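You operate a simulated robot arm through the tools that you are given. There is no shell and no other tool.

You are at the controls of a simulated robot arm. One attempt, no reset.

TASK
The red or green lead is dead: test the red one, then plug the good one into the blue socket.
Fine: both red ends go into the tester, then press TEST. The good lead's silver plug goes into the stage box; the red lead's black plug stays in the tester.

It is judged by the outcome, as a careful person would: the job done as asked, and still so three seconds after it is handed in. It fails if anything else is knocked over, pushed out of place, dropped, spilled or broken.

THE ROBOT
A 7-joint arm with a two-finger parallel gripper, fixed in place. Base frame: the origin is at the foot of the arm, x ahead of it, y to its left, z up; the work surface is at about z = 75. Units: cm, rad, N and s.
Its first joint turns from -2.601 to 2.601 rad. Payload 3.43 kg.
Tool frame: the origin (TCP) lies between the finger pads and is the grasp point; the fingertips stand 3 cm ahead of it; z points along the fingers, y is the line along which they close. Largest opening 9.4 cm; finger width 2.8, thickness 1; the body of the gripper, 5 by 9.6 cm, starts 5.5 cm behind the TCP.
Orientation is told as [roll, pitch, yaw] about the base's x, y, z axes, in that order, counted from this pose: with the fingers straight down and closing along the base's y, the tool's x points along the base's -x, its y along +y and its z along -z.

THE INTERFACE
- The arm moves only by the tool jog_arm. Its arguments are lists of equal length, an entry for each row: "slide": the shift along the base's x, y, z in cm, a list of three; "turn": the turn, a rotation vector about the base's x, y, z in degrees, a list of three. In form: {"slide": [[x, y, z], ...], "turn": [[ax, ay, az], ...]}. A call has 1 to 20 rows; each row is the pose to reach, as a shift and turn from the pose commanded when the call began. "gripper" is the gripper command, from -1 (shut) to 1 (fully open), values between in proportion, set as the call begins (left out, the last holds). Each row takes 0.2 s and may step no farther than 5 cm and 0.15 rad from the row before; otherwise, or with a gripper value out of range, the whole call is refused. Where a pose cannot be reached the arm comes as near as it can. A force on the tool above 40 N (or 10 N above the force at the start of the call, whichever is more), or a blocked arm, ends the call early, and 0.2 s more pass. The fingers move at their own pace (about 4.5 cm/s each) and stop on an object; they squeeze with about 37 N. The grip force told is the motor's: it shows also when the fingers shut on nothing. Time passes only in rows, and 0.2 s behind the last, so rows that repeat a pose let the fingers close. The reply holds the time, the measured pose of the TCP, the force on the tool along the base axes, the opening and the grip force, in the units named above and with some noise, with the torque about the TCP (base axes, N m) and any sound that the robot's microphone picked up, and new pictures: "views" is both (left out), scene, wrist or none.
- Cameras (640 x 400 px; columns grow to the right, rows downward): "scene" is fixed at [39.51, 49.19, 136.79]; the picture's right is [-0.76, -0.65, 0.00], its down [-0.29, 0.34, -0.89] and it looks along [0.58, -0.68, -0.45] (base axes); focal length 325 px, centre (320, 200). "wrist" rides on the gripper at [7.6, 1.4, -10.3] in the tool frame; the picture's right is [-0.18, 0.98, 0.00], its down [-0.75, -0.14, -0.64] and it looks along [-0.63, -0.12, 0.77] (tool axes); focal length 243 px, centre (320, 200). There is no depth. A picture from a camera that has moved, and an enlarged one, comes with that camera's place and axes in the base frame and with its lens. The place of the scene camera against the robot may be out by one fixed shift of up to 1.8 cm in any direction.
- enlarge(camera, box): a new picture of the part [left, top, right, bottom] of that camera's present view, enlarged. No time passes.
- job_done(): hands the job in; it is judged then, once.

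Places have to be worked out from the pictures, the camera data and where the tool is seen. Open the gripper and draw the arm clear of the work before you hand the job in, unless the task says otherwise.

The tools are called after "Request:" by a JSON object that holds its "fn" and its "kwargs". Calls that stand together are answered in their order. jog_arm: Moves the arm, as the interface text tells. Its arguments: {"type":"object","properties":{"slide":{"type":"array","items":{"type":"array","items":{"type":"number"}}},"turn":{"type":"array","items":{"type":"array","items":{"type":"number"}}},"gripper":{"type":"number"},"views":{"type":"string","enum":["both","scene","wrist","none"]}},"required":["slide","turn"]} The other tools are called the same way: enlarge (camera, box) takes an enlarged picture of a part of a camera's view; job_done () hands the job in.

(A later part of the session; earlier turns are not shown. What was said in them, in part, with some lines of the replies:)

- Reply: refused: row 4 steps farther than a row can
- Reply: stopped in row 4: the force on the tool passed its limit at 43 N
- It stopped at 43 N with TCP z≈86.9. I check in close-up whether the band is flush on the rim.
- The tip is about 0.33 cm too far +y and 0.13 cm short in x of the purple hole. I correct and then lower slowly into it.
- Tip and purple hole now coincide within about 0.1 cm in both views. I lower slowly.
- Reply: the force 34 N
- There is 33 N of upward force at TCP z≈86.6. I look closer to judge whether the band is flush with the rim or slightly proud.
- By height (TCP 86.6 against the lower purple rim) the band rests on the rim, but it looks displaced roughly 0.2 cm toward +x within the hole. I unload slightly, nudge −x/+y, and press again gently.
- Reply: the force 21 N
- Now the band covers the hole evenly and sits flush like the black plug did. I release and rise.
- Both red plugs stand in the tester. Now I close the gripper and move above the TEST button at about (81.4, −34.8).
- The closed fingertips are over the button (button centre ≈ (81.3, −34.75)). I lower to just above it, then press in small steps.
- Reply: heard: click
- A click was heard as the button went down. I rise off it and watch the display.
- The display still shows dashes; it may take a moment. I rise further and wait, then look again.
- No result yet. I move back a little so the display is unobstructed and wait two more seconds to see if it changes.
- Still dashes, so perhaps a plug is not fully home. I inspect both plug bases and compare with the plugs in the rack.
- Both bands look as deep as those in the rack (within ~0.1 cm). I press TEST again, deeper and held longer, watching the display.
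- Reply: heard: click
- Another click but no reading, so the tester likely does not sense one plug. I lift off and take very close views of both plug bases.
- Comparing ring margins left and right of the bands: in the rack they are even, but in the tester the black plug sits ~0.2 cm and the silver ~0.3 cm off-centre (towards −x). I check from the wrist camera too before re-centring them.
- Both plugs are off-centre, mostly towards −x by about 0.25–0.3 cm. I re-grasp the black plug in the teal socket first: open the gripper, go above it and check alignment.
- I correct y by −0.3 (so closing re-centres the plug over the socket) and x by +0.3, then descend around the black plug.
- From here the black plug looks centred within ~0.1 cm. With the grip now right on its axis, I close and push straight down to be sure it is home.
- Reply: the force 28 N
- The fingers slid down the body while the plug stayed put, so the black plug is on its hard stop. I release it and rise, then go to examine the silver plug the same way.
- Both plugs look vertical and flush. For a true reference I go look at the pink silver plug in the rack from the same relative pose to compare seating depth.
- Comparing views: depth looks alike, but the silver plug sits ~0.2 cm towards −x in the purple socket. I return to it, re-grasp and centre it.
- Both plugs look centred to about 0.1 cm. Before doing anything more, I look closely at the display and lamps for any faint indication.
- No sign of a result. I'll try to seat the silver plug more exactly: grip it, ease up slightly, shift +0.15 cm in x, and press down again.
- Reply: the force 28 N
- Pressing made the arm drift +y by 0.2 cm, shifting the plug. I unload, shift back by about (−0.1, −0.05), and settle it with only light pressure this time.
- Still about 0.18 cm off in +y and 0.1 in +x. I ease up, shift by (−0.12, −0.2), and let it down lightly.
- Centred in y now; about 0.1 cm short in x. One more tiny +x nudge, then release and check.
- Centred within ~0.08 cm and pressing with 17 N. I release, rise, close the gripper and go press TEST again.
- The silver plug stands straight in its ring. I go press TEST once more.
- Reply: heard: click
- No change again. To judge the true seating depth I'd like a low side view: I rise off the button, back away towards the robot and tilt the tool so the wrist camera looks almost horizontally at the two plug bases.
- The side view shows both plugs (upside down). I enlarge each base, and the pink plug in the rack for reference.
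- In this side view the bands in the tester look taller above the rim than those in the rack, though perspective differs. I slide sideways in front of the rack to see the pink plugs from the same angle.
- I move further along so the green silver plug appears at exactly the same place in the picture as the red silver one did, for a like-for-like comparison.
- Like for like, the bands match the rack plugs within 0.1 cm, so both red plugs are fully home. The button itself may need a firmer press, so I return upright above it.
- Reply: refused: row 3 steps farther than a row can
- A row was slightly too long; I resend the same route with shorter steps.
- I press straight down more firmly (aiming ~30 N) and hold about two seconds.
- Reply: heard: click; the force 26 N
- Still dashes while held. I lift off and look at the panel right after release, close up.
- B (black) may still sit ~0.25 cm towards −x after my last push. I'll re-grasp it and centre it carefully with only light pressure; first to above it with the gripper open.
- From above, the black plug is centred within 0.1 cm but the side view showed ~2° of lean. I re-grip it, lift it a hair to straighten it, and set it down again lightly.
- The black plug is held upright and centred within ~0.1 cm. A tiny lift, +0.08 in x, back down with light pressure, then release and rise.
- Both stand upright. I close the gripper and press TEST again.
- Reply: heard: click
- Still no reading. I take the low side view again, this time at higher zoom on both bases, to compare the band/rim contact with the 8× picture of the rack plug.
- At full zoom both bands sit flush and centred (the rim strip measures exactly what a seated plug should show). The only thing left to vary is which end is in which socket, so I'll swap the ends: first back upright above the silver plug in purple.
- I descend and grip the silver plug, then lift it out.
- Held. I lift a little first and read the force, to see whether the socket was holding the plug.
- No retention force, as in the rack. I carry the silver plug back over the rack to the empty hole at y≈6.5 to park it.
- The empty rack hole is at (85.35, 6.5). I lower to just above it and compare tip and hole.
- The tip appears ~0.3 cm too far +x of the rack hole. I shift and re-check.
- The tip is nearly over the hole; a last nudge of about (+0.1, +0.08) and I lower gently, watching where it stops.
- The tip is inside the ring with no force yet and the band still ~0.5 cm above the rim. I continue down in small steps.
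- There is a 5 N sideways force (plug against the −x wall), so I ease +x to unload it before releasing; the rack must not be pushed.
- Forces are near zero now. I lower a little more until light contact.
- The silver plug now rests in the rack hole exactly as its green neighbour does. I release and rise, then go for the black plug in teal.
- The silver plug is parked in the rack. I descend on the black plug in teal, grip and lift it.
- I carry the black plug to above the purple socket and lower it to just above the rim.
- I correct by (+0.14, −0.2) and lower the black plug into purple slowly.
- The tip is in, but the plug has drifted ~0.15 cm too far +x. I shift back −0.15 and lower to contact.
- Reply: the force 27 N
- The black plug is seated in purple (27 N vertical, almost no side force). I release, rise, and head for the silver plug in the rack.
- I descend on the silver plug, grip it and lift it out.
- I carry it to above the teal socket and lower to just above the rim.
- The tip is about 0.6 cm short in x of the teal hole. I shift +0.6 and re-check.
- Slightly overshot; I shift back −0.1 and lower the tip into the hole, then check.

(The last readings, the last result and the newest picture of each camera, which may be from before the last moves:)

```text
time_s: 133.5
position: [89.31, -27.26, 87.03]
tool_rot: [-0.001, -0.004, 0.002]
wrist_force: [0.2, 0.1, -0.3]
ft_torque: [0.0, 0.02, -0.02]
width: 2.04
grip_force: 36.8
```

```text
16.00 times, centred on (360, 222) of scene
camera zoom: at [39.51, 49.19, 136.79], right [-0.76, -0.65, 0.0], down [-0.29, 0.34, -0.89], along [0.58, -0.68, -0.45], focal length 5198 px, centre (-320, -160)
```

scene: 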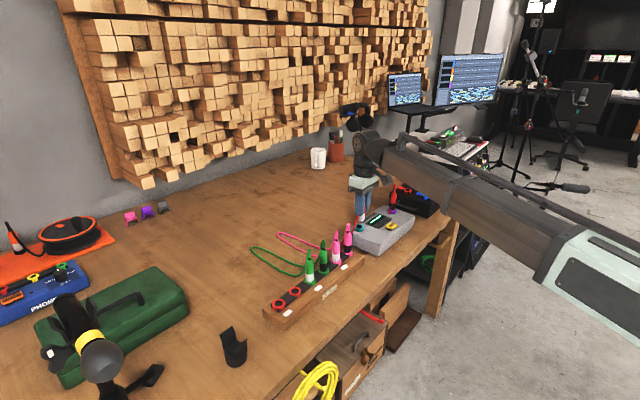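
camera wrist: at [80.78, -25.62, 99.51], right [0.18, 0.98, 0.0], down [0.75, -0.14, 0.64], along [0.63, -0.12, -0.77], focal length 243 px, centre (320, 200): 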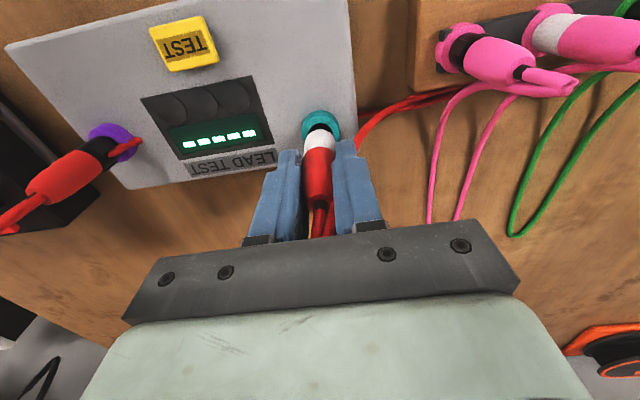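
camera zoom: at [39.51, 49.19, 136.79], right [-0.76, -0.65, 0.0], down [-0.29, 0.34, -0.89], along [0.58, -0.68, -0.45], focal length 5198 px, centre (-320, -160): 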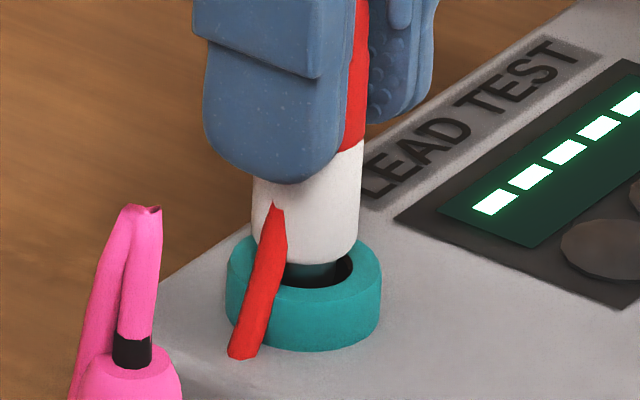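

The tip is in; the plug is ~0.2 cm too far +x and 0.1 too far +y. I shift and lower to contact.

Request:
{"fn": "jog_arm", "kwargs": {"slide": [[-0.1, -0.05, 0], [-0.22, -0.1, 0], [-0.22, -0.1, -0.15], [-0.22, -0.1, -0.3], [-0.22, -0.1, -0.45], [-0.22, -0.1, -0.6]], "turn": [[0, 0, 0], [0, 0, 0], [0, 0, 0], [0, 0, 0], [0, 0, 0], [0, 0, 0]], "views": "none"}}

Request:
{"fn": "enlarge", "kwargs": {"camera": "wrist", "box": [290, 100, 350, 160]}}

Request:
{"fn": "enlarge", "kwargs": {"camera": "scene", "box": [345, 210, 375, 235]}}

```text
time_s: 134.9
position: [89.04, -27.26, 86.57]
tool_rot: [-0.001, -0.005, 0.001]
wrist_force: [0.7, -0.2, 0.0]
ft_torque: [0.06, -0.04, -0.02]
width: 2.03
grip_force: 36.9
```

```text
6.67 times, centred on (320, 130) of wrist
camera zoom: at [81.27, -25.75, 96.76], right [0.18, 0.98, 0.0], down [0.75, -0.14, 0.64], along [0.63, -0.12, -0.76], focal length 1618 px, centre (320, 667)
```

zoom: 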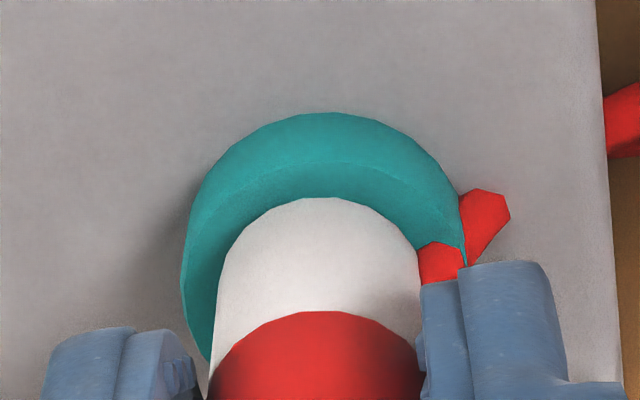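

```text
16.00 times, centred on (360, 222) of scene
camera zoom: at [39.51, 49.19, 136.79], right [-0.76, -0.65, 0.0], down [-0.29, 0.34, -0.89], along [0.58, -0.68, -0.45], focal length 5198 px, centre (-320, -160)
```

zoom: 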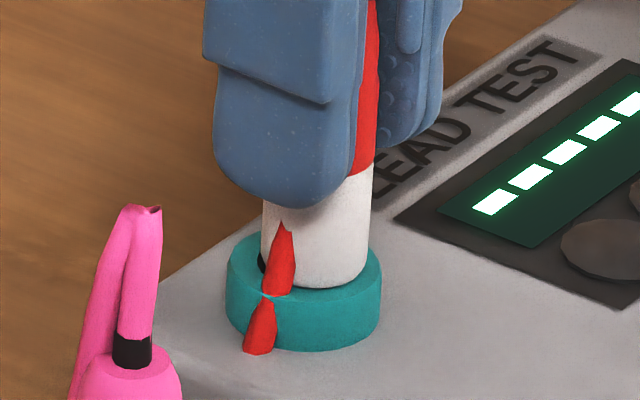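

Nearly flush with no force. I press down lightly until there is firm contact.

Request:
{"fn": "jog_arm", "kwargs": {"slide": [[0.05, 0.03, -0.1], [0.05, 0.03, -0.25], [0.05, 0.03, -0.4]], "turn": [[0, 0, 0], [0, 0, 0], [0, 0, 0]], "views": "none"}}

Request:
{"fn": "enlarge", "kwargs": {"camera": "wrist", "box": [290, 100, 350, 160]}}

Request:
{"fn": "enlarge", "kwargs": {"camera": "scene", "box": [345, 210, 375, 235]}}

```text
time_s: 135.7
position: [89.1, -27.22, 86.49]
tool_rot: [-0.001, -0.004, 0.001]
wrist_force: [1.4, 1.0, 26.7]
ft_torque: [0.05, -0.04, 0.02]
width: 2.05
grip_force: 36.9
```

```text
6.67 times, centred on (320, 130) of wrist
camera zoom: at [81.3, -25.7, 96.59], right [0.18, 0.98, 0.0], down [0.75, -0.14, 0.65], along [0.64, -0.12, -0.76], focal length 1618 px, centre (320, 667)
```

zoom: 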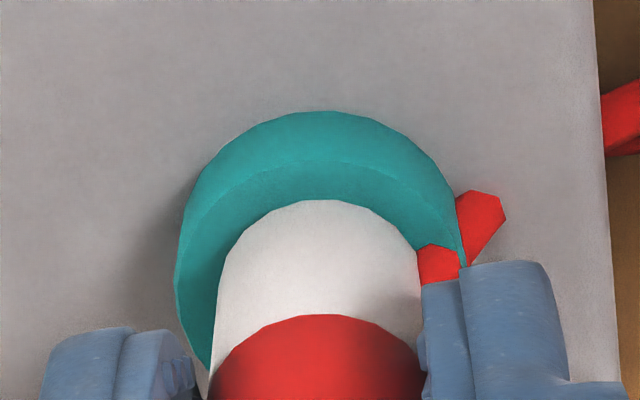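

```text
16.00 times, centred on (360, 222) of scene
camera zoom: at [39.51, 49.19, 136.79], right [-0.76, -0.65, 0.0], down [-0.29, 0.34, -0.89], along [0.58, -0.68, -0.45], focal length 5198 px, centre (-320, -160)
```

zoom: 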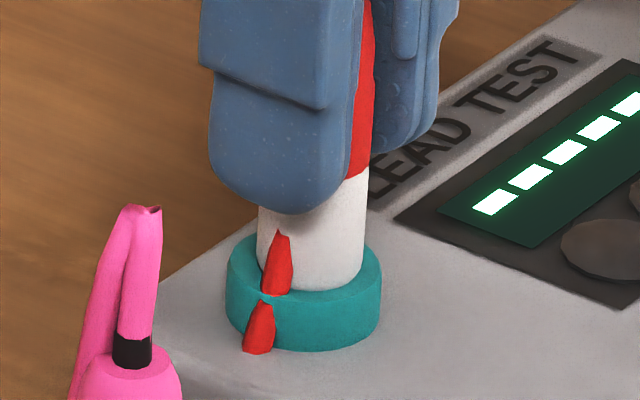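

Seated straight with 27 N and almost no side load. I release, rise, close, and press TEST with the ends now swapped.

Request:
{"fn": "jog_arm", "kwargs": {"slide": [[0, 0, 0.2], [0, 0, 0.2], [0, 0, 0.2], [0, 0, 0.2]], "turn": [[0, 0, 0], [0, 0, 0], [0, 0, 0], [0, 0, 0]], "gripper": 0.0, "views": "none"}}

Request:
{"fn": "jog_arm", "kwargs": {"slide": [[0, 0, 2], [0, 0, 5], [0, 0, 9], [0, 0, 13]], "turn": [[0, 0, 0], [0, 0, 0], [0, 0, 0], [0, 0, 0]], "views": "none"}}

Request:
{"fn": "jog_arm", "kwargs": {"slide": [[-3, -1.5, 0.5], [-6, -4.5, 0.5], [-7.8, -7.5, 0], [-7.8, -7.5, -4.5], [-7.8, -7.5, -9], [-7.8, -7.5, -13.3]], "turn": [[0, 0, 0], [0, 0, 0], [0, 0, 0], [0, 0, 0], [0, 0, 0], [0, 0, 0]], "gripper": -1, "views": "wrist"}}

Request:
{"fn": "enlarge", "kwargs": {"camera": "scene", "box": [340, 180, 430, 250]}}

```text
time_s: 136.7
position: [89.18, -27.17, 86.46]
tool_rot: [-0.001, -0.004, 0.001]
wrist_force: [0.0, -0.2, 0.0]
ft_torque: [0.01, -0.04, -0.02]
width: 4.71
grip_force: 0.0
```

```text
time_s: 137.7
position: [89.06, -27.38, 99.49]
tool_rot: [-0.001, -0.002, 0.0]
wrist_force: [0.2, 0.3, -0.2]
ft_torque: [-0.02, 0.02, -0.02]
width: 4.68
grip_force: 0.0
```

```text
time_s: 139.1
position: [81.35, -34.83, 86.19]
tool_rot: [0.0, -0.003, 0.001]
wrist_force: [-0.2, 0.4, 0.8]
ft_torque: [-0.01, 0.01, -0.02]
width: 0.0
grip_force: 33.1
camera wrist: at [73.56, -33.38, 96.35], right [0.18, 0.98, 0.0], down [0.75, -0.14, 0.64], along [0.63, -0.12, -0.76], focal length 243 px, centre (320, 200)
```

wrist: 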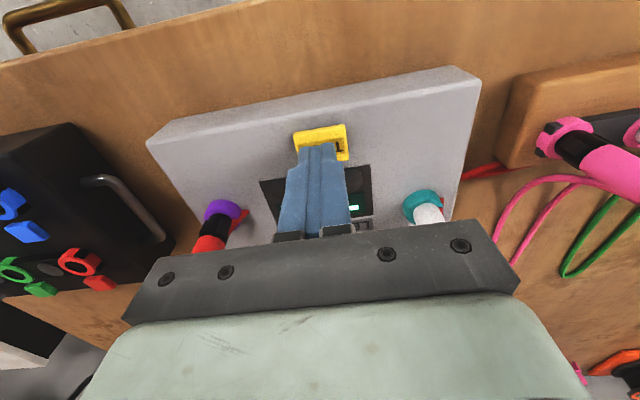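

```text
5.71 times, centred on (385, 215) of scene
camera zoom: at [39.51, 49.19, 136.79], right [-0.76, -0.65, 0.0], down [-0.29, 0.34, -0.89], along [0.58, -0.68, -0.45], focal length 1856 px, centre (-51, 114)
```

zoom: 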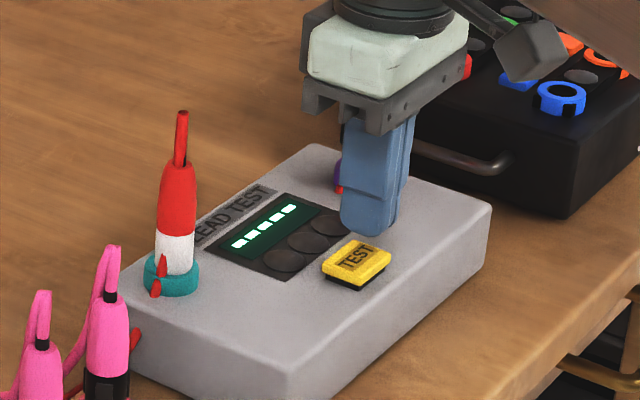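

I press the TEST button down now and watch the panel.

Request:
{"fn": "jog_arm", "kwargs": {"slide": [[0, 0, -1.2], [0, 0, -1.9], [0, 0, -2.3], [0, 0, -2.6], [0, 0, -2.8], [0, 0, -2.9], [0, 0, -2.9], [0, 0, -2.9]], "turn": [[0, 0, 0], [0, 0, 0], [0, 0, 0], [0, 0, 0], [0, 0, 0], [0, 0, 0], [0, 0, 0], [0, 0, 0]], "views": "scene"}}

Request:
{"fn": "enlarge", "kwargs": {"camera": "scene", "box": [340, 180, 430, 250]}}

```text
time_s: 140.9
position: [81.31, -34.82, 83.45]
tool_rot: [-0.002, -0.004, 0.001]
wrist_force: [3.9, -2.9, 17.5]
ft_torque: [-0.1, -0.13, 0.0]
width: 0.02
grip_force: 32.5
heard: click
```

scene: 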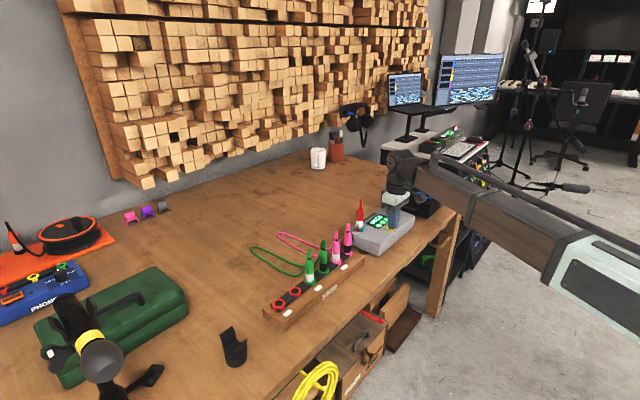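

```text
5.71 times, centred on (385, 215) of scene
camera zoom: at [39.51, 49.19, 136.79], right [-0.76, -0.65, 0.0], down [-0.29, 0.34, -0.89], along [0.58, -0.68, -0.45], focal length 1856 px, centre (-51, 114)
```

zoom: 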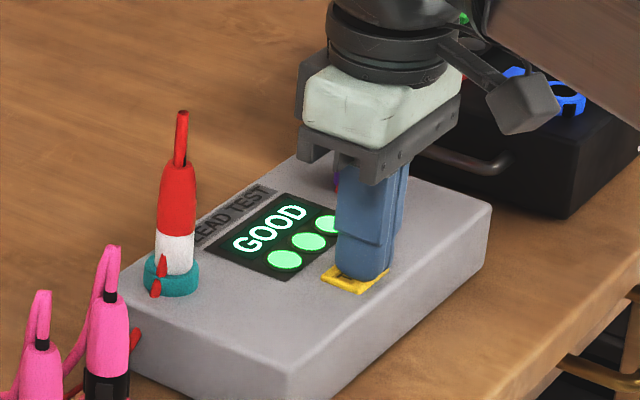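

The panel now reads GOOD with three green lamps: the red lead is the good one (the ends had to be the other way round). The silver plug now goes from teal to the blue stage socket; I first rise and check, empty-handed, whether the arm reaches above blue (r≈101 cm).

Request:
{"fn": "jog_arm", "kwargs": {"slide": [[0, 0, 3], [0, 0, 7.5], [0, -1, 12], [0, -5.5, 14], [0, -10.3, 14], [0, -15.1, 14], [-0.2, -19.9, 14], [-0.3, -23, 14], [-0.4, -26, 13]], "turn": [[0, 0, 0], [0, 0, 0], [0, 0, 0], [0, 0, 0], [0, 0, 0], [0, 0, 0], [0, 0, 0], [0, 0, 0], [0, 0, 0]], "views": "both"}}

Request:
{"fn": "enlarge", "kwargs": {"camera": "wrist", "box": [220, 20, 420, 150]}}

```text
time_s: 142.9
position: [80.94, -60.47, 96.3]
tool_rot: [0.0, -0.001, 0.001]
wrist_force: [0.2, -0.2, 0.6]
ft_torque: [0.0, -0.01, 0.02]
width: 0.01
grip_force: 32.7
camera wrist: at [73.17, -59.0, 106.43], right [0.18, 0.98, 0.0], down [0.75, -0.14, 0.64], along [0.63, -0.12, -0.77], focal length 243 px, centre (320, 200)
```

scene: 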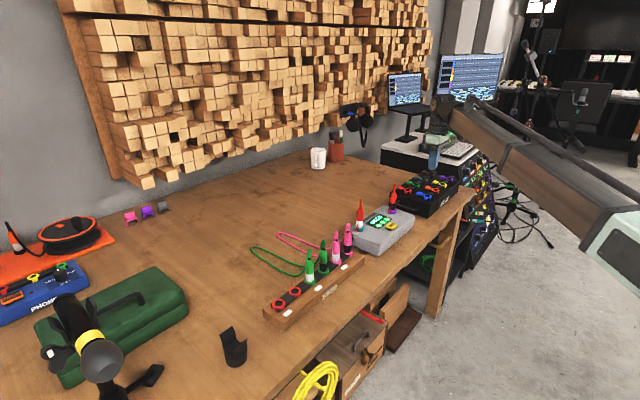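
wrist: 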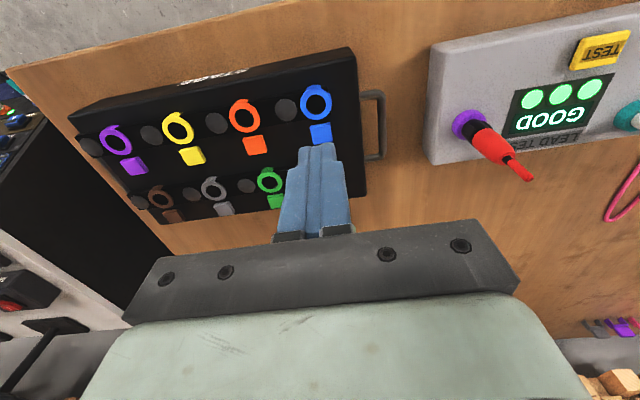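

```text
3.08 times, centred on (320, 85) of wrist
camera zoom: at [73.17, -59.0, 106.43], right [0.18, 0.98, 0.0], down [0.75, -0.14, 0.64], along [0.63, -0.12, -0.77], focal length 746 px, centre (320, 554)
```

zoom: 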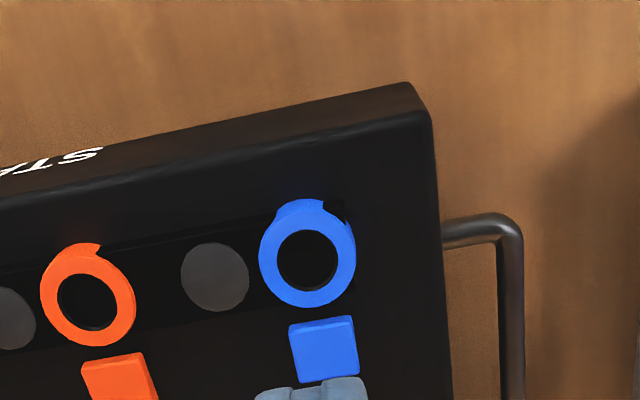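

The arm reaches above blue with the tool upright, and the display still shows GOOD. I check the reach lower down (z≈89, fingertips still 4 cm above the socket).

Request:
{"fn": "jog_arm", "kwargs": {"slide": [[0, -0.2, -2.5], [0, -0.4, -5], [0, -0.4, -7.3], [0, -0.4, -7.3]], "turn": [[0, 0, 0], [0, 0, 0], [0, 0, 0], [0, 0, 0]], "views": "none"}}

```text
time_s: 143.9
position: [81.03, -61.16, 89.03]
tool_rot: [-0.001, -0.002, 0.001]
wrist_force: [-0.2, -0.8, 0.3]
ft_torque: [-0.01, 0.01, -0.03]
width: 0.01
grip_force: 33.2
```

The reach is fine with the tool upright. I rise and go back to above the silver plug in the teal socket.

Request:
{"fn": "jog_arm", "kwargs": {"slide": [[0, 0, 4.5], [0, 0, 9], [0.5, 2, 12.5], [1.7, 6.5, 13], [2.9, 11, 13], [4.1, 15.5, 13], [5.3, 20, 13], [6.5, 24.5, 13], [7.5, 29, 13], [8, 33.3, 12], [8, 33.9, 8]], "turn": [[0, 0, 0], [0, 0, 0], [0, 0, 0], [0, 0, 0], [0, 0, 0], [0, 0, 0], [0, 0, 0], [0, 0, 0], [0, 0, 0], [0, 0, 0], [0, 0, 0]], "gripper": 0.0, "views": "wrist"}}

Request:
{"fn": "enlarge", "kwargs": {"camera": "wrist", "box": [270, 60, 370, 160]}}

```text
time_s: 146.3
position: [89.08, -26.96, 96.99]
tool_rot: [-0.003, -0.003, 0.001]
wrist_force: [-0.7, 0.5, -0.5]
ft_torque: [-0.03, -0.05, 0.0]
width: 4.71
grip_force: 0.1
camera wrist: at [81.27, -25.56, 107.2], right [0.18, 0.98, 0.0], down [0.75, -0.14, 0.64], along [0.63, -0.12, -0.76], focal length 243 px, centre (320, 200)
```

wrist: 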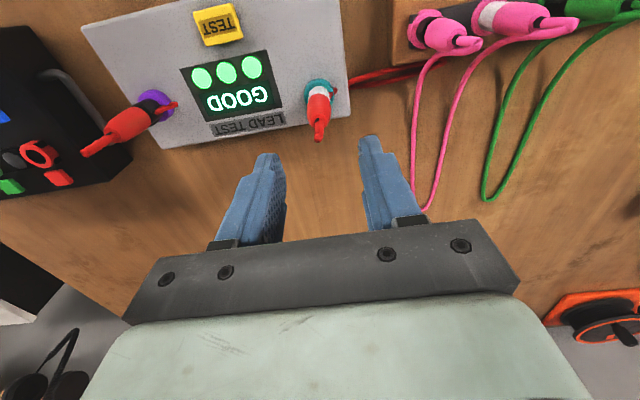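

```text
4.00 times, centred on (320, 110) of wrist
camera zoom: at [81.27, -25.56, 107.2], right [0.18, 0.98, 0.0], down [0.75, -0.14, 0.64], along [0.63, -0.12, -0.76], focal length 970 px, centre (320, 560)
```

zoom: 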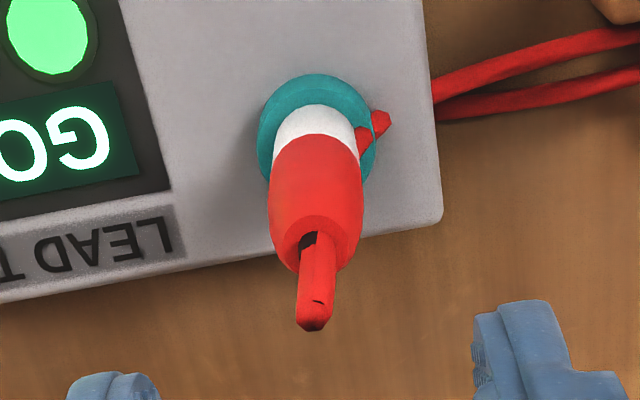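

I descend around the silver plug, grip it and lift it out of teal.

Request:
{"fn": "jog_arm", "kwargs": {"slide": [[0, -0.15, -3.0], [0, -0.15, -6.0], [0, -0.15, -8.5], [0, -0.15, -10.4]], "turn": [[0, 0, 0], [0, 0, 0], [0, 0, 0], [0, 0, 0]], "views": "none"}}

Request:
{"fn": "jog_arm", "kwargs": {"slide": [[0, 0, 0], [0, 0, 0], [0, 0, 0], [0, 0, 0]], "turn": [[0, 0, 0], [0, 0, 0], [0, 0, 0], [0, 0, 0]], "gripper": -1, "views": "wrist"}}

Request:
{"fn": "jog_arm", "kwargs": {"slide": [[0, 0, 0.4], [0, 0, 1.0], [0, 0, 2.0], [0, 0, 4.0], [0, 0, 7.5], [0, 0, 11.5], [0, 0, 16.0]], "turn": [[0, 0, 0], [0, 0, 0], [0, 0, 0], [0, 0, 0], [0, 0, 0], [0, 0, 0], [0, 0, 0]], "views": "both"}}

```text
time_s: 147.3
position: [88.95, -27.41, 86.31]
tool_rot: [0.0, -0.001, 0.0]
wrist_force: [-0.7, -0.3, -0.2]
ft_torque: [0.03, -0.01, 0.01]
width: 4.71
grip_force: 0.0
```

```text
time_s: 148.3
position: [88.92, -27.34, 86.52]
tool_rot: [0.0, -0.003, 0.0]
wrist_force: [1.4, 4.9, -0.6]
ft_torque: [0.1, -0.08, -0.01]
width: 2.01
grip_force: 37.1
camera wrist: at [81.22, -25.91, 96.67], right [0.18, 0.98, 0.0], down [0.75, -0.14, 0.64], along [0.63, -0.12, -0.76], focal length 243 px, centre (320, 200)
```

wrist: 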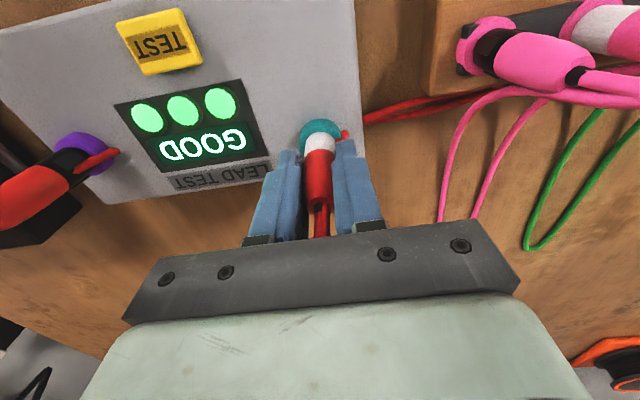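

```text
time_s: 149.9
position: [89.25, -27.35, 102.54]
tool_rot: [-0.001, -0.004, -0.002]
wrist_force: [0.2, 0.6, -0.6]
ft_torque: [0.0, 0.01, 0.03]
width: 2.04
grip_force: 36.7
camera wrist: at [81.41, -25.9, 112.78], right [0.18, 0.98, 0.0], down [0.75, -0.14, 0.64], along [0.63, -0.12, -0.76], focal length 243 px, centre (320, 200)
```

scene: 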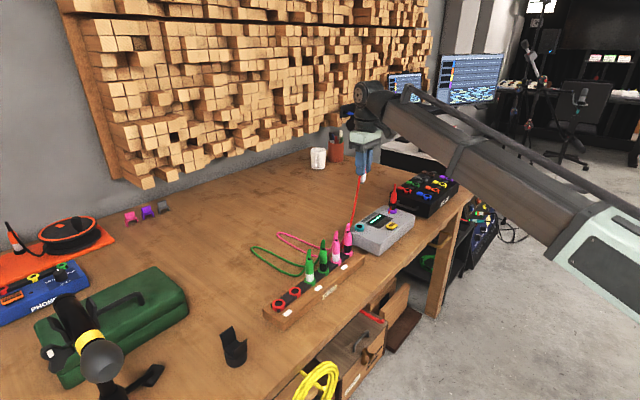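
wrist: 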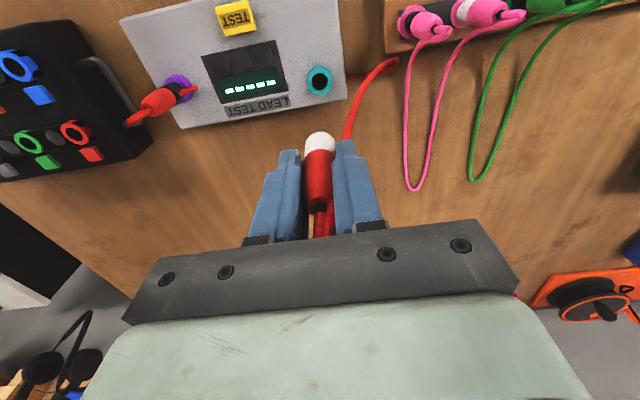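

The tester reads dashes again now the plug is out, as expected. I carry the silver plug to above the blue stage socket.

Request:
{"fn": "jog_arm", "kwargs": {"slide": [[-0.8, -4.2, 0.3], [-2.0, -8.6, 0.3], [-3.1, -13, 0.3], [-4.2, -17.4, 0.3], [-5.3, -21.8, 0.3], [-6.4, -26.2, 0.3], [-7.5, -30.4, 0.3], [-8.2, -33.4, 0.3], [-8.2, -33.5, -4], [-8.2, -33.5, -8]], "turn": [[0, 0, 0], [0, 0, 0], [0, 0, 0], [0, 0, 0], [0, 0, 0], [0, 0, 0], [0, 0, 0], [0, 0, 0], [0, 0, 0], [0, 0, 0]], "views": "both"}}

Request:
{"fn": "enlarge", "kwargs": {"camera": "wrist", "box": [270, 70, 370, 170]}}

Request:
{"fn": "enlarge", "kwargs": {"camera": "scene", "box": [370, 150, 470, 230]}}

```text
time_s: 152.1
position: [80.93, -60.91, 94.59]
tool_rot: [0.0, -0.004, -0.001]
wrist_force: [-1.0, 0.7, -0.6]
ft_torque: [0.01, 0.02, 0.01]
width: 2.01
grip_force: 36.8
camera wrist: at [73.07, -59.41, 104.74], right [0.18, 0.98, 0.0], down [0.75, -0.14, 0.64], along [0.63, -0.12, -0.76], focal length 243 px, centre (320, 200)
```

scene: 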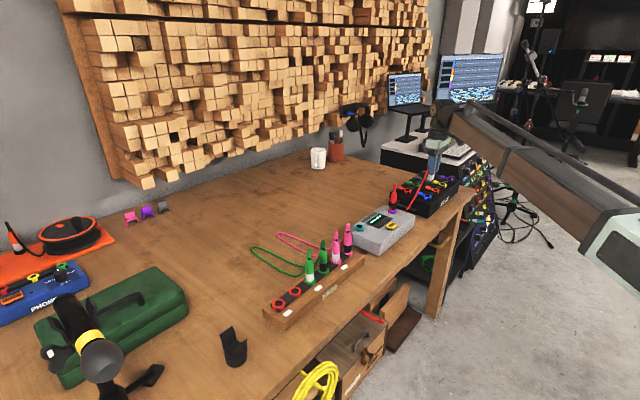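
wrist: 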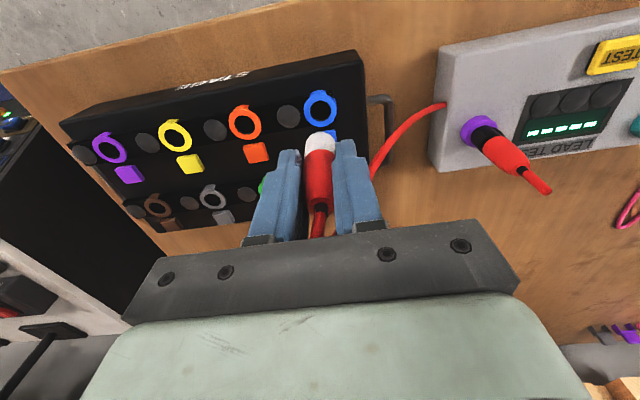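

```text
4.00 times, centred on (320, 120) of wrist
camera zoom: at [73.07, -59.41, 104.74], right [0.18, 0.98, 0.0], down [0.75, -0.14, 0.64], along [0.63, -0.12, -0.76], focal length 970 px, centre (320, 520)
```

zoom: 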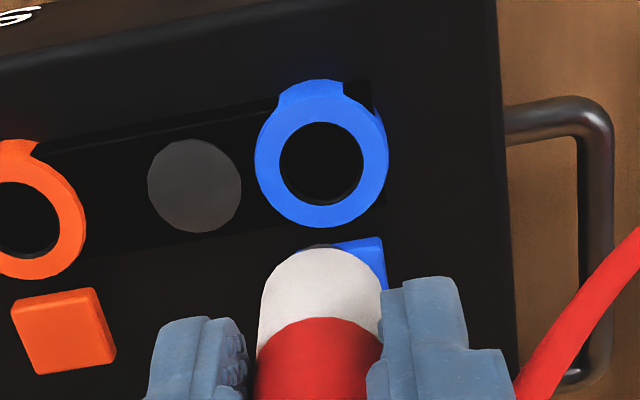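

```text
5.00 times, centred on (420, 190) of scene
camera zoom: at [39.51, 49.19, 136.79], right [-0.76, -0.65, 0.0], down [-0.29, 0.34, -0.89], along [0.58, -0.68, -0.45], focal length 1624 px, centre (-180, 250)
```

zoom: 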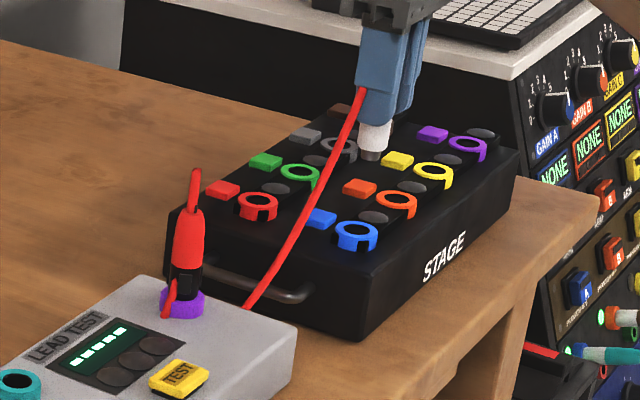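

Blue hole at (81.0, −60.87); the plug is almost exactly above it. I lower to just above the rim and compare closely.

Request:
{"fn": "jog_arm", "kwargs": {"slide": [[0, 0, -2], [0, 0, -4.0], [0, 0, -4.3]], "turn": [[0, 0, 0], [0, 0, 0], [0, 0, 0]], "views": "none"}}

Request:
{"fn": "enlarge", "kwargs": {"camera": "wrist", "box": [290, 95, 350, 155]}}

Request:
{"fn": "enlarge", "kwargs": {"camera": "scene", "box": [415, 175, 445, 205]}}

```text
time_s: 152.9
position: [80.68, -60.91, 90.22]
tool_rot: [0.001, -0.002, 0.001]
wrist_force: [0.7, 0.4, -0.7]
ft_torque: [-0.01, 0.01, 0.02]
width: 2.07
grip_force: 37.3
```

```text
6.67 times, centred on (320, 125) of wrist
camera zoom: at [72.88, -59.41, 100.35], right [0.18, 0.98, 0.0], down [0.75, -0.14, 0.64], along [0.63, -0.12, -0.76], focal length 1618 px, centre (320, 700)
```

zoom: 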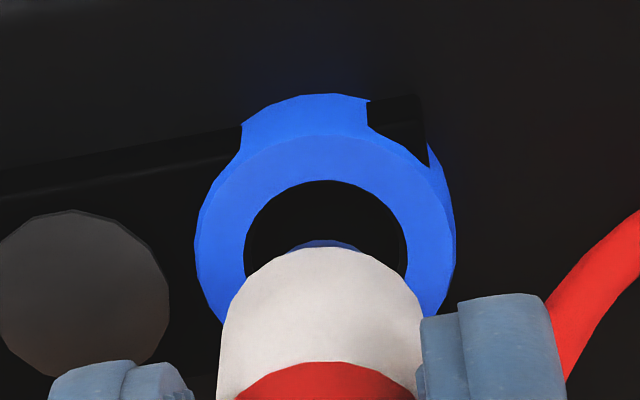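

```text
13.33 times, centred on (430, 190) of scene
camera zoom: at [39.51, 49.19, 136.79], right [-0.76, -0.65, 0.0], down [-0.29, 0.34, -0.89], along [0.58, -0.68, -0.45], focal length 4332 px, centre (-1147, 333)
```

zoom: 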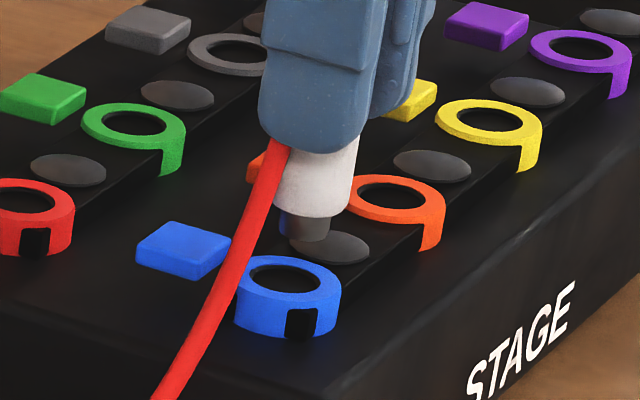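

The tip needs about +0.3 cm in x. I shift +0.25 and look again.

Request:
{"fn": "jog_arm", "kwargs": {"slide": [[0.12, 0, 0], [0.25, 0, 0], [0.25, 0, 0]], "turn": [[0, 0, 0], [0, 0, 0], [0, 0, 0]], "views": "none"}}

Request:
{"fn": "enlarge", "kwargs": {"camera": "wrist", "box": [290, 95, 350, 155]}}

Request:
{"fn": "enlarge", "kwargs": {"camera": "scene", "box": [415, 175, 445, 205]}}

```text
time_s: 153.7
position: [80.98, -60.98, 90.16]
tool_rot: [0.001, -0.004, -0.001]
wrist_force: [0.2, -0.5, -1.0]
ft_torque: [0.04, 0.0, 0.01]
width: 2.04
grip_force: 37.0
```

```text
6.67 times, centred on (320, 125) of wrist
camera zoom: at [73.17, -59.4, 100.36], right [0.18, 0.98, 0.0], down [0.75, -0.14, 0.64], along [0.63, -0.12, -0.76], focal length 1618 px, centre (320, 700)
```

zoom: 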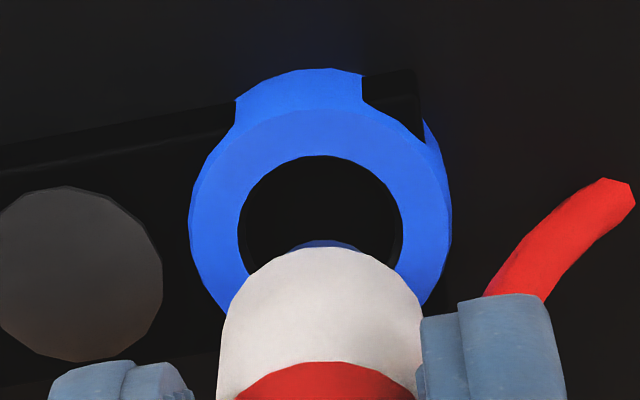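

```text
13.33 times, centred on (430, 190) of scene
camera zoom: at [39.51, 49.19, 136.79], right [-0.76, -0.65, 0.0], down [-0.29, 0.34, -0.89], along [0.58, -0.68, -0.45], focal length 4332 px, centre (-1147, 333)
```

zoom: 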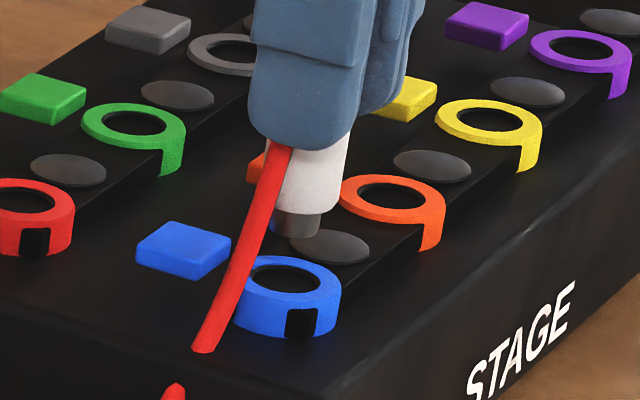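

Now both views agree within 0.1 cm. I lower the tip into the blue socket.

Request:
{"fn": "jog_arm", "kwargs": {"slide": [[0, 0, -0.5], [0, 0, -1.0], [0, 0, -1.4], [0, 0, -1.8], [0, 0, -2.0]], "turn": [[0, 0, 0], [0, 0, 0], [0, 0, 0], [0, 0, 0], [0, 0, 0]], "views": "none"}}

Request:
{"fn": "enlarge", "kwargs": {"camera": "wrist", "box": [290, 95, 350, 155]}}

Request:
{"fn": "enlarge", "kwargs": {"camera": "scene", "box": [415, 175, 445, 205]}}

```text
time_s: 154.9
position: [81.08, -60.91, 88.29]
tool_rot: [-0.001, -0.004, 0.0]
wrist_force: [-0.3, 0.1, -0.1]
ft_torque: [-0.02, -0.02, 0.01]
width: 2.03
grip_force: 37.3
```

```text
6.67 times, centred on (320, 125) of wrist
camera zoom: at [73.19, -59.5, 98.37], right [0.18, 0.98, 0.0], down [0.75, -0.14, 0.64], along [0.63, -0.12, -0.76], focal length 1618 px, centre (320, 700)
```

zoom: 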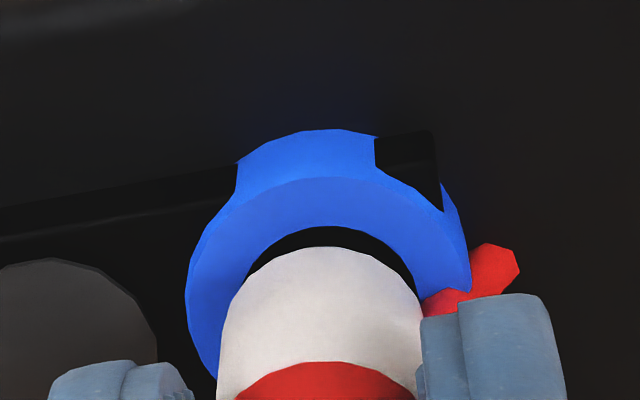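

```text
13.33 times, centred on (430, 190) of scene
camera zoom: at [39.51, 49.19, 136.79], right [-0.76, -0.65, 0.0], down [-0.29, 0.34, -0.89], along [0.58, -0.68, -0.45], focal length 4332 px, centre (-1147, 333)
```

zoom: 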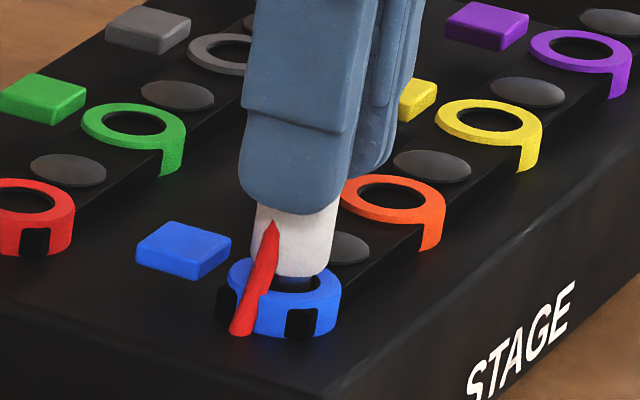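

The tip is in the hole without side force. I lower further with a tiny +y correction until light contact.

Request:
{"fn": "jog_arm", "kwargs": {"slide": [[0, 0.05, -0.15], [0, 0.05, -0.3], [0, 0.05, -0.45], [0, 0.05, -0.6]], "turn": [[0, 0, 0], [0, 0, 0], [0, 0, 0], [0, 0, 0]], "views": "none"}}

Request:
{"fn": "enlarge", "kwargs": {"camera": "wrist", "box": [290, 95, 350, 155]}}

Request:
{"fn": "enlarge", "kwargs": {"camera": "scene", "box": [415, 175, 445, 205]}}

```text
time_s: 155.9
position: [80.97, -60.95, 87.62]
tool_rot: [-0.001, -0.004, -0.001]
wrist_force: [0.7, -1.2, 8.1]
ft_torque: [-0.02, 0.0, 0.02]
width: 2.06
grip_force: 37.0
```

```text
6.67 times, centred on (320, 125) of wrist
camera zoom: at [73.18, -59.36, 97.86], right [0.18, 0.98, 0.0], down [0.75, -0.14, 0.64], along [0.63, -0.12, -0.76], focal length 1618 px, centre (320, 700)
```

zoom: 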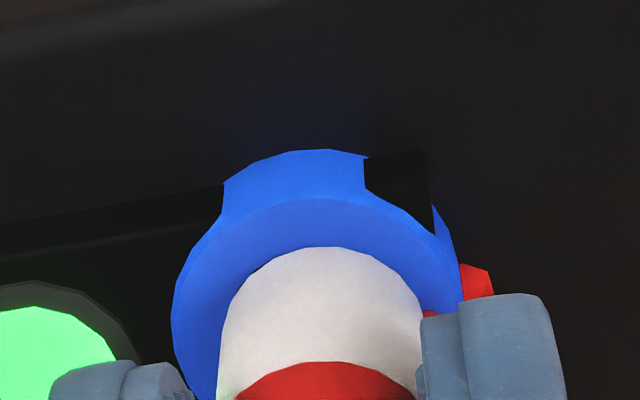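

```text
13.33 times, centred on (430, 190) of scene
camera zoom: at [39.51, 49.19, 136.79], right [-0.76, -0.65, 0.0], down [-0.29, 0.34, -0.89], along [0.58, -0.68, -0.45], focal length 4332 px, centre (-1147, 333)
```

zoom: 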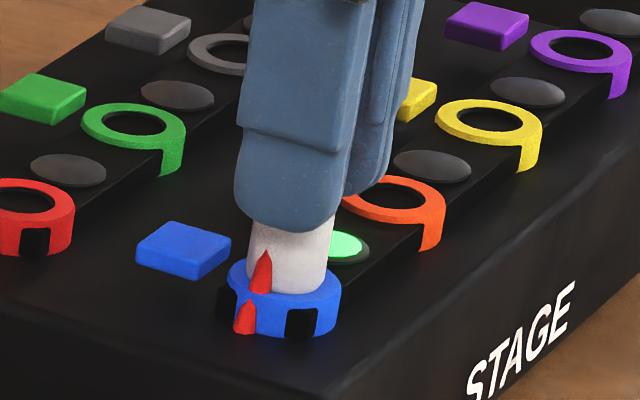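

A green lamp beside the blue socket has lit: the plug is recognised. I press slightly more with a small −x trim so it is fully home.

Request:
{"fn": "jog_arm", "kwargs": {"slide": [[-0.05, 0, -0.05], [-0.08, 0, -0.15], [-0.08, 0, -0.25]], "turn": [[0, 0, 0], [0, 0, 0], [0, 0, 0]], "views": "none"}}

Request:
{"fn": "enlarge", "kwargs": {"camera": "wrist", "box": [290, 95, 350, 155]}}

Request:
{"fn": "enlarge", "kwargs": {"camera": "scene", "box": [415, 175, 445, 205]}}

```text
time_s: 156.7
position: [80.82, -60.91, 87.62]
tool_rot: [-0.004, -0.006, 0.001]
wrist_force: [11.0, -5.2, 27.2]
ft_torque: [-0.06, -0.23, -0.04]
width: 2.05
grip_force: 37.5
```

```text
6.67 times, centred on (320, 125) of wrist
camera zoom: at [73.13, -59.34, 97.69], right [0.18, 0.98, 0.0], down [0.75, -0.14, 0.65], along [0.64, -0.12, -0.76], focal length 1618 px, centre (320, 700)
```

zoom: 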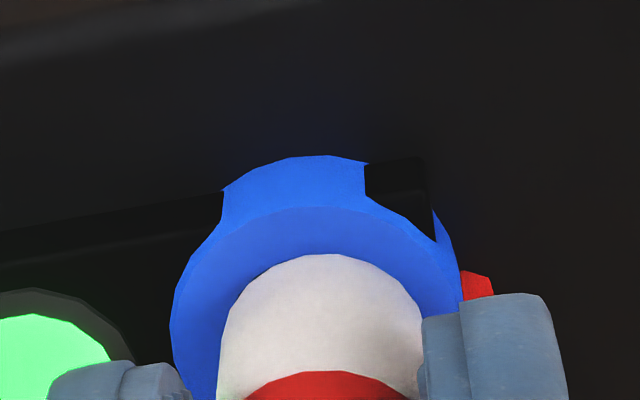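

```text
13.33 times, centred on (430, 190) of scene
camera zoom: at [39.51, 49.19, 136.79], right [-0.76, -0.65, 0.0], down [-0.29, 0.34, -0.89], along [0.58, -0.68, -0.45], focal length 4332 px, centre (-1147, 333)
```

zoom: 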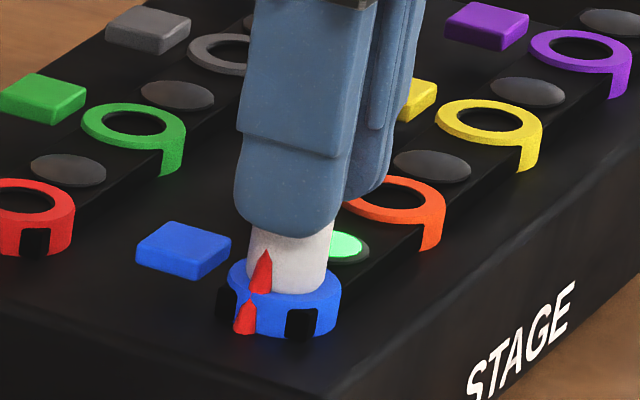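

Fully home. I unload the side force and vertical press, then open the gripper in place.

Request:
{"fn": "jog_arm", "kwargs": {"slide": [[0.06, 0, 0.15], [0.1, 0.02, 0.27]], "turn": [[0, 0, 0], [0, 0, 0]], "views": "none"}}

Request:
{"fn": "jog_arm", "kwargs": {"slide": [[0, 0, 0], [0, 0, 0], [0, 0, 0], [0, 0, 0]], "turn": [[0, 0, 0], [0, 0, 0], [0, 0, 0], [0, 0, 0]], "gripper": 0.0, "views": "both"}}

```text
time_s: 157.3
position: [81.02, -60.82, 87.58]
tool_rot: [-0.002, -0.003, 0.0]
wrist_force: [9.0, -8.1, 11.1]
ft_torque: [-0.25, -0.41, 0.01]
width: 2.04
grip_force: 37.1
```

```text
time_s: 158.3
position: [81.01, -60.81, 87.59]
tool_rot: [0.0, -0.002, 0.0]
wrist_force: [-0.6, 0.0, 0.0]
ft_torque: [0.01, 0.0, -0.05]
width: 4.69
grip_force: 0.0
camera wrist: at [73.19, -59.32, 97.77], right [0.18, 0.98, 0.0], down [0.75, -0.14, 0.64], along [0.63, -0.12, -0.77], focal length 243 px, centre (320, 200)
```

scene: 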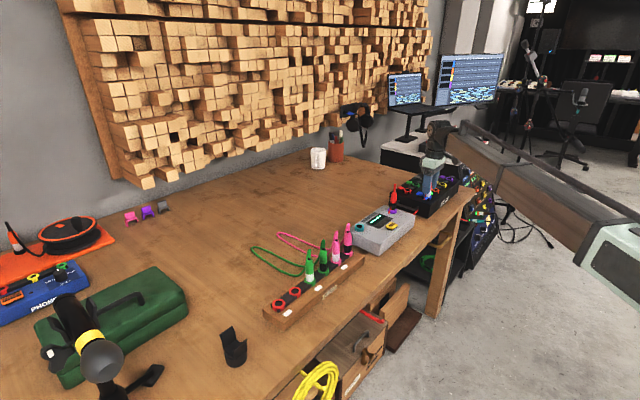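
wrist: 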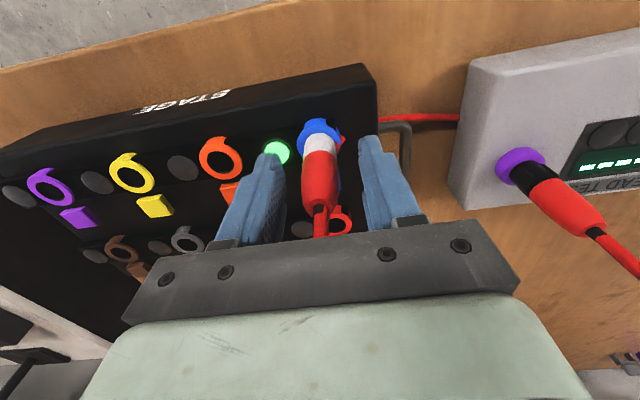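

Released; the green lamp stays lit and the plug stands in blue. I rise straight up and clear the work.

Request:
{"fn": "jog_arm", "kwargs": {"slide": [[0, 0, 1.5], [0, 0, 4], [0, 0, 7], [0, 0, 11], [0, 0, 15]], "turn": [[0, 0, 0], [0, 0, 0], [0, 0, 0], [0, 0, 0], [0, 0, 0]], "views": "both"}}

Request:
{"fn": "enlarge", "kwargs": {"camera": "scene", "box": [370, 155, 470, 235]}}

Request:
{"fn": "enlarge", "kwargs": {"camera": "scene", "box": [230, 200, 380, 320]}}

Request:
{"fn": "enlarge", "kwargs": {"camera": "wrist", "box": [220, 20, 500, 190]}}

```text
time_s: 159.5
position: [80.94, -60.96, 102.84]
tool_rot: [0.001, -0.003, 0.0]
wrist_force: [0.6, -0.1, 0.7]
ft_torque: [0.04, 0.01, 0.0]
width: 4.7
grip_force: 0.0
camera wrist: at [73.11, -59.42, 112.97], right [0.18, 0.98, 0.0], down [0.75, -0.14, 0.64], along [0.63, -0.12, -0.77], focal length 243 px, centre (320, 200)
```

scene: 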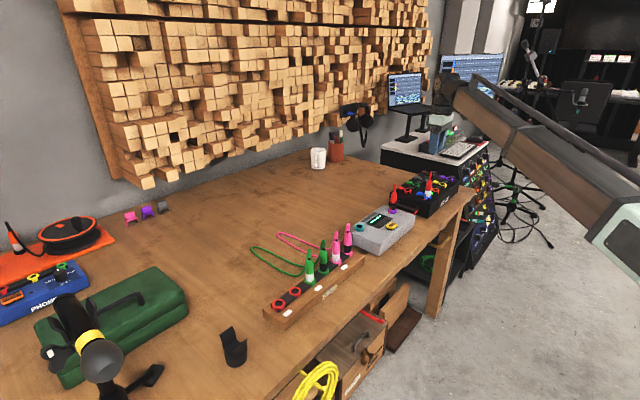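
wrist: 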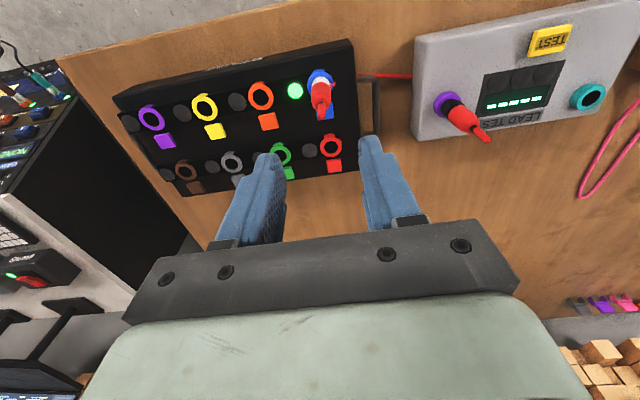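

```text
5.00 times, centred on (420, 195) of scene
camera zoom: at [39.51, 49.19, 136.79], right [-0.76, -0.65, 0.0], down [-0.29, 0.34, -0.89], along [0.58, -0.68, -0.45], focal length 1624 px, centre (-180, 225)
```

zoom: 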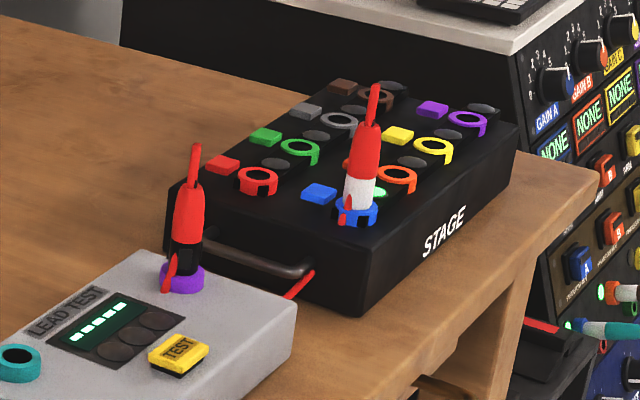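

```text
3.33 times, centred on (305, 260) of scene
camera zoom: at [39.51, 49.19, 136.79], right [-0.76, -0.65, 0.0], down [-0.29, 0.34, -0.89], along [0.58, -0.68, -0.45], focal length 1083 px, centre (370, 0)
```

zoom: 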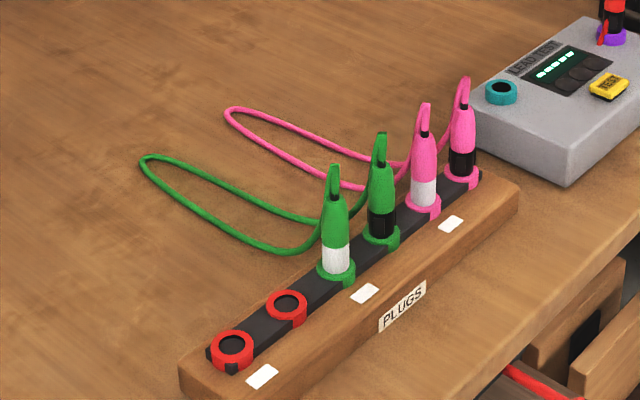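

```text
2.29 times, centred on (360, 105) of wrist
camera zoom: at [73.11, -59.42, 112.97], right [0.18, 0.98, 0.0], down [0.75, -0.14, 0.64], along [0.63, -0.12, -0.77], focal length 555 px, centre (229, 417)
```

zoom: 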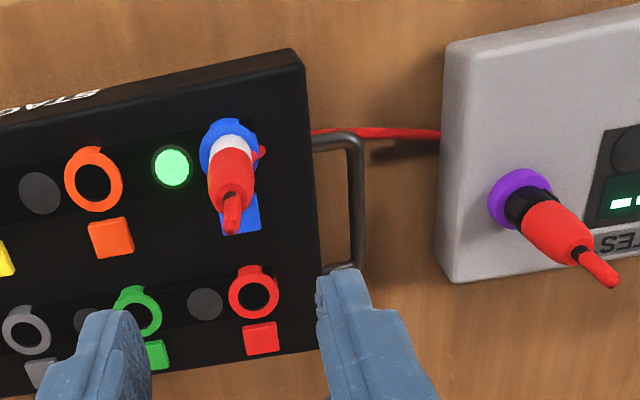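

Everything is in place: red silver plug in blue (lamp green), red black plug in the tester, green and pink untouched in the rack. I draw the arm up and back, fully open, and let a few seconds pass.

Request:
{"fn": "jog_arm", "kwargs": {"slide": [[-1, 1, 4], [-4, 3, 7], [-7, 5, 9], [-7, 5, 9], [-7, 5, 9], [-7, 5, 9], [-7, 5, 9], [-7, 5, 9], [-7, 5, 9], [-7, 5, 9]], "turn": [[0, 0, 0], [0, 0, 0], [0, 0, 0], [0, 0, 0], [0, 0, 0], [0, 0, 0], [0, 0, 0], [0, 0, 0], [0, 0, 0], [0, 0, 0]], "gripper": 1, "views": "both"}}

Request:
{"fn": "enlarge", "kwargs": {"camera": "scene", "box": [340, 155, 470, 255]}}

```text
time_s: 161.7
position: [73.95, -55.91, 111.77]
tool_rot: [0.0, -0.003, -0.002]
wrist_force: [-0.7, -0.8, 0.7]
ft_torque: [-0.01, 0.0, -0.02]
width: 9.39
grip_force: 0.0
camera wrist: at [66.16, -54.38, 121.93], right [0.18, 0.98, 0.0], down [0.75, -0.14, 0.64], along [0.63, -0.12, -0.76], focal length 243 px, centre (320, 200)
```

scene: 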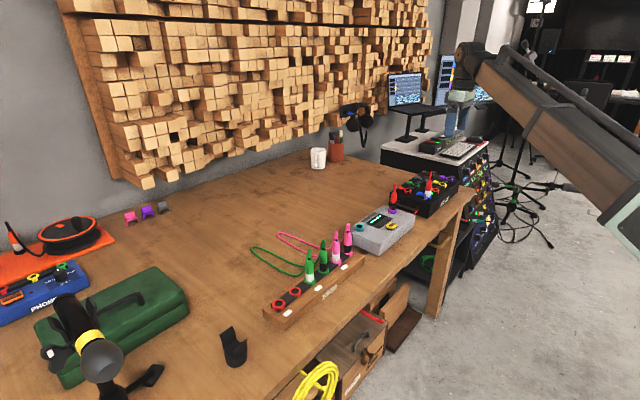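
wrist: 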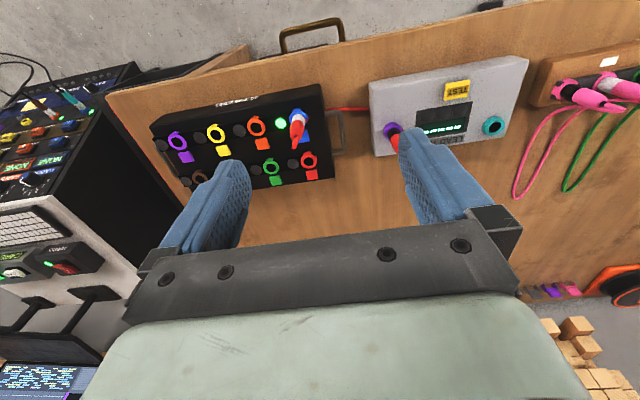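

```text
4.00 times, centred on (405, 205) of scene
camera zoom: at [39.51, 49.19, 136.79], right [-0.76, -0.65, 0.0], down [-0.29, 0.34, -0.89], along [0.58, -0.68, -0.45], focal length 1300 px, centre (-20, 180)
```

zoom: 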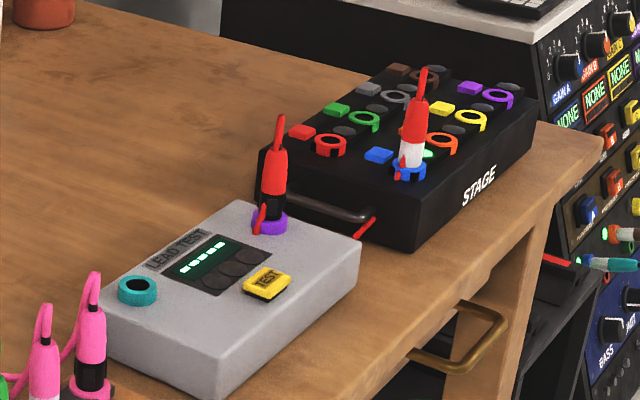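

The state is stable: the silver plug is in blue with its lamp green, the black plug is in the tester, and nothing else looks displaced. The gripper is open and clear, so I hand the job in.

Request:
{"fn": "job_done", "kwargs": {}}

```text
The job is handed in.
```

The red lead tested good, and its silver plug is now in the blue stage-box socket with that channel's lamp lit green. The red black plug is still in the tester, in the purple socket.

- **Test:** With the silver plug in purple and the black in teal, the tester kept showing dashes through several presses of TEST. I swapped the two ends and pressed again; the tester then read GOOD with all three lamps green. The display went back to dashes once I pulled the silver plug to move it.
- **Other items:** The green and pink leads are untouched in the rack. While I was parking a red plug there during the swap, the rack may have shifted by about half a millimetre. I saw nothing else displaced.
- **Arm:** The gripper is open and clear of the work.
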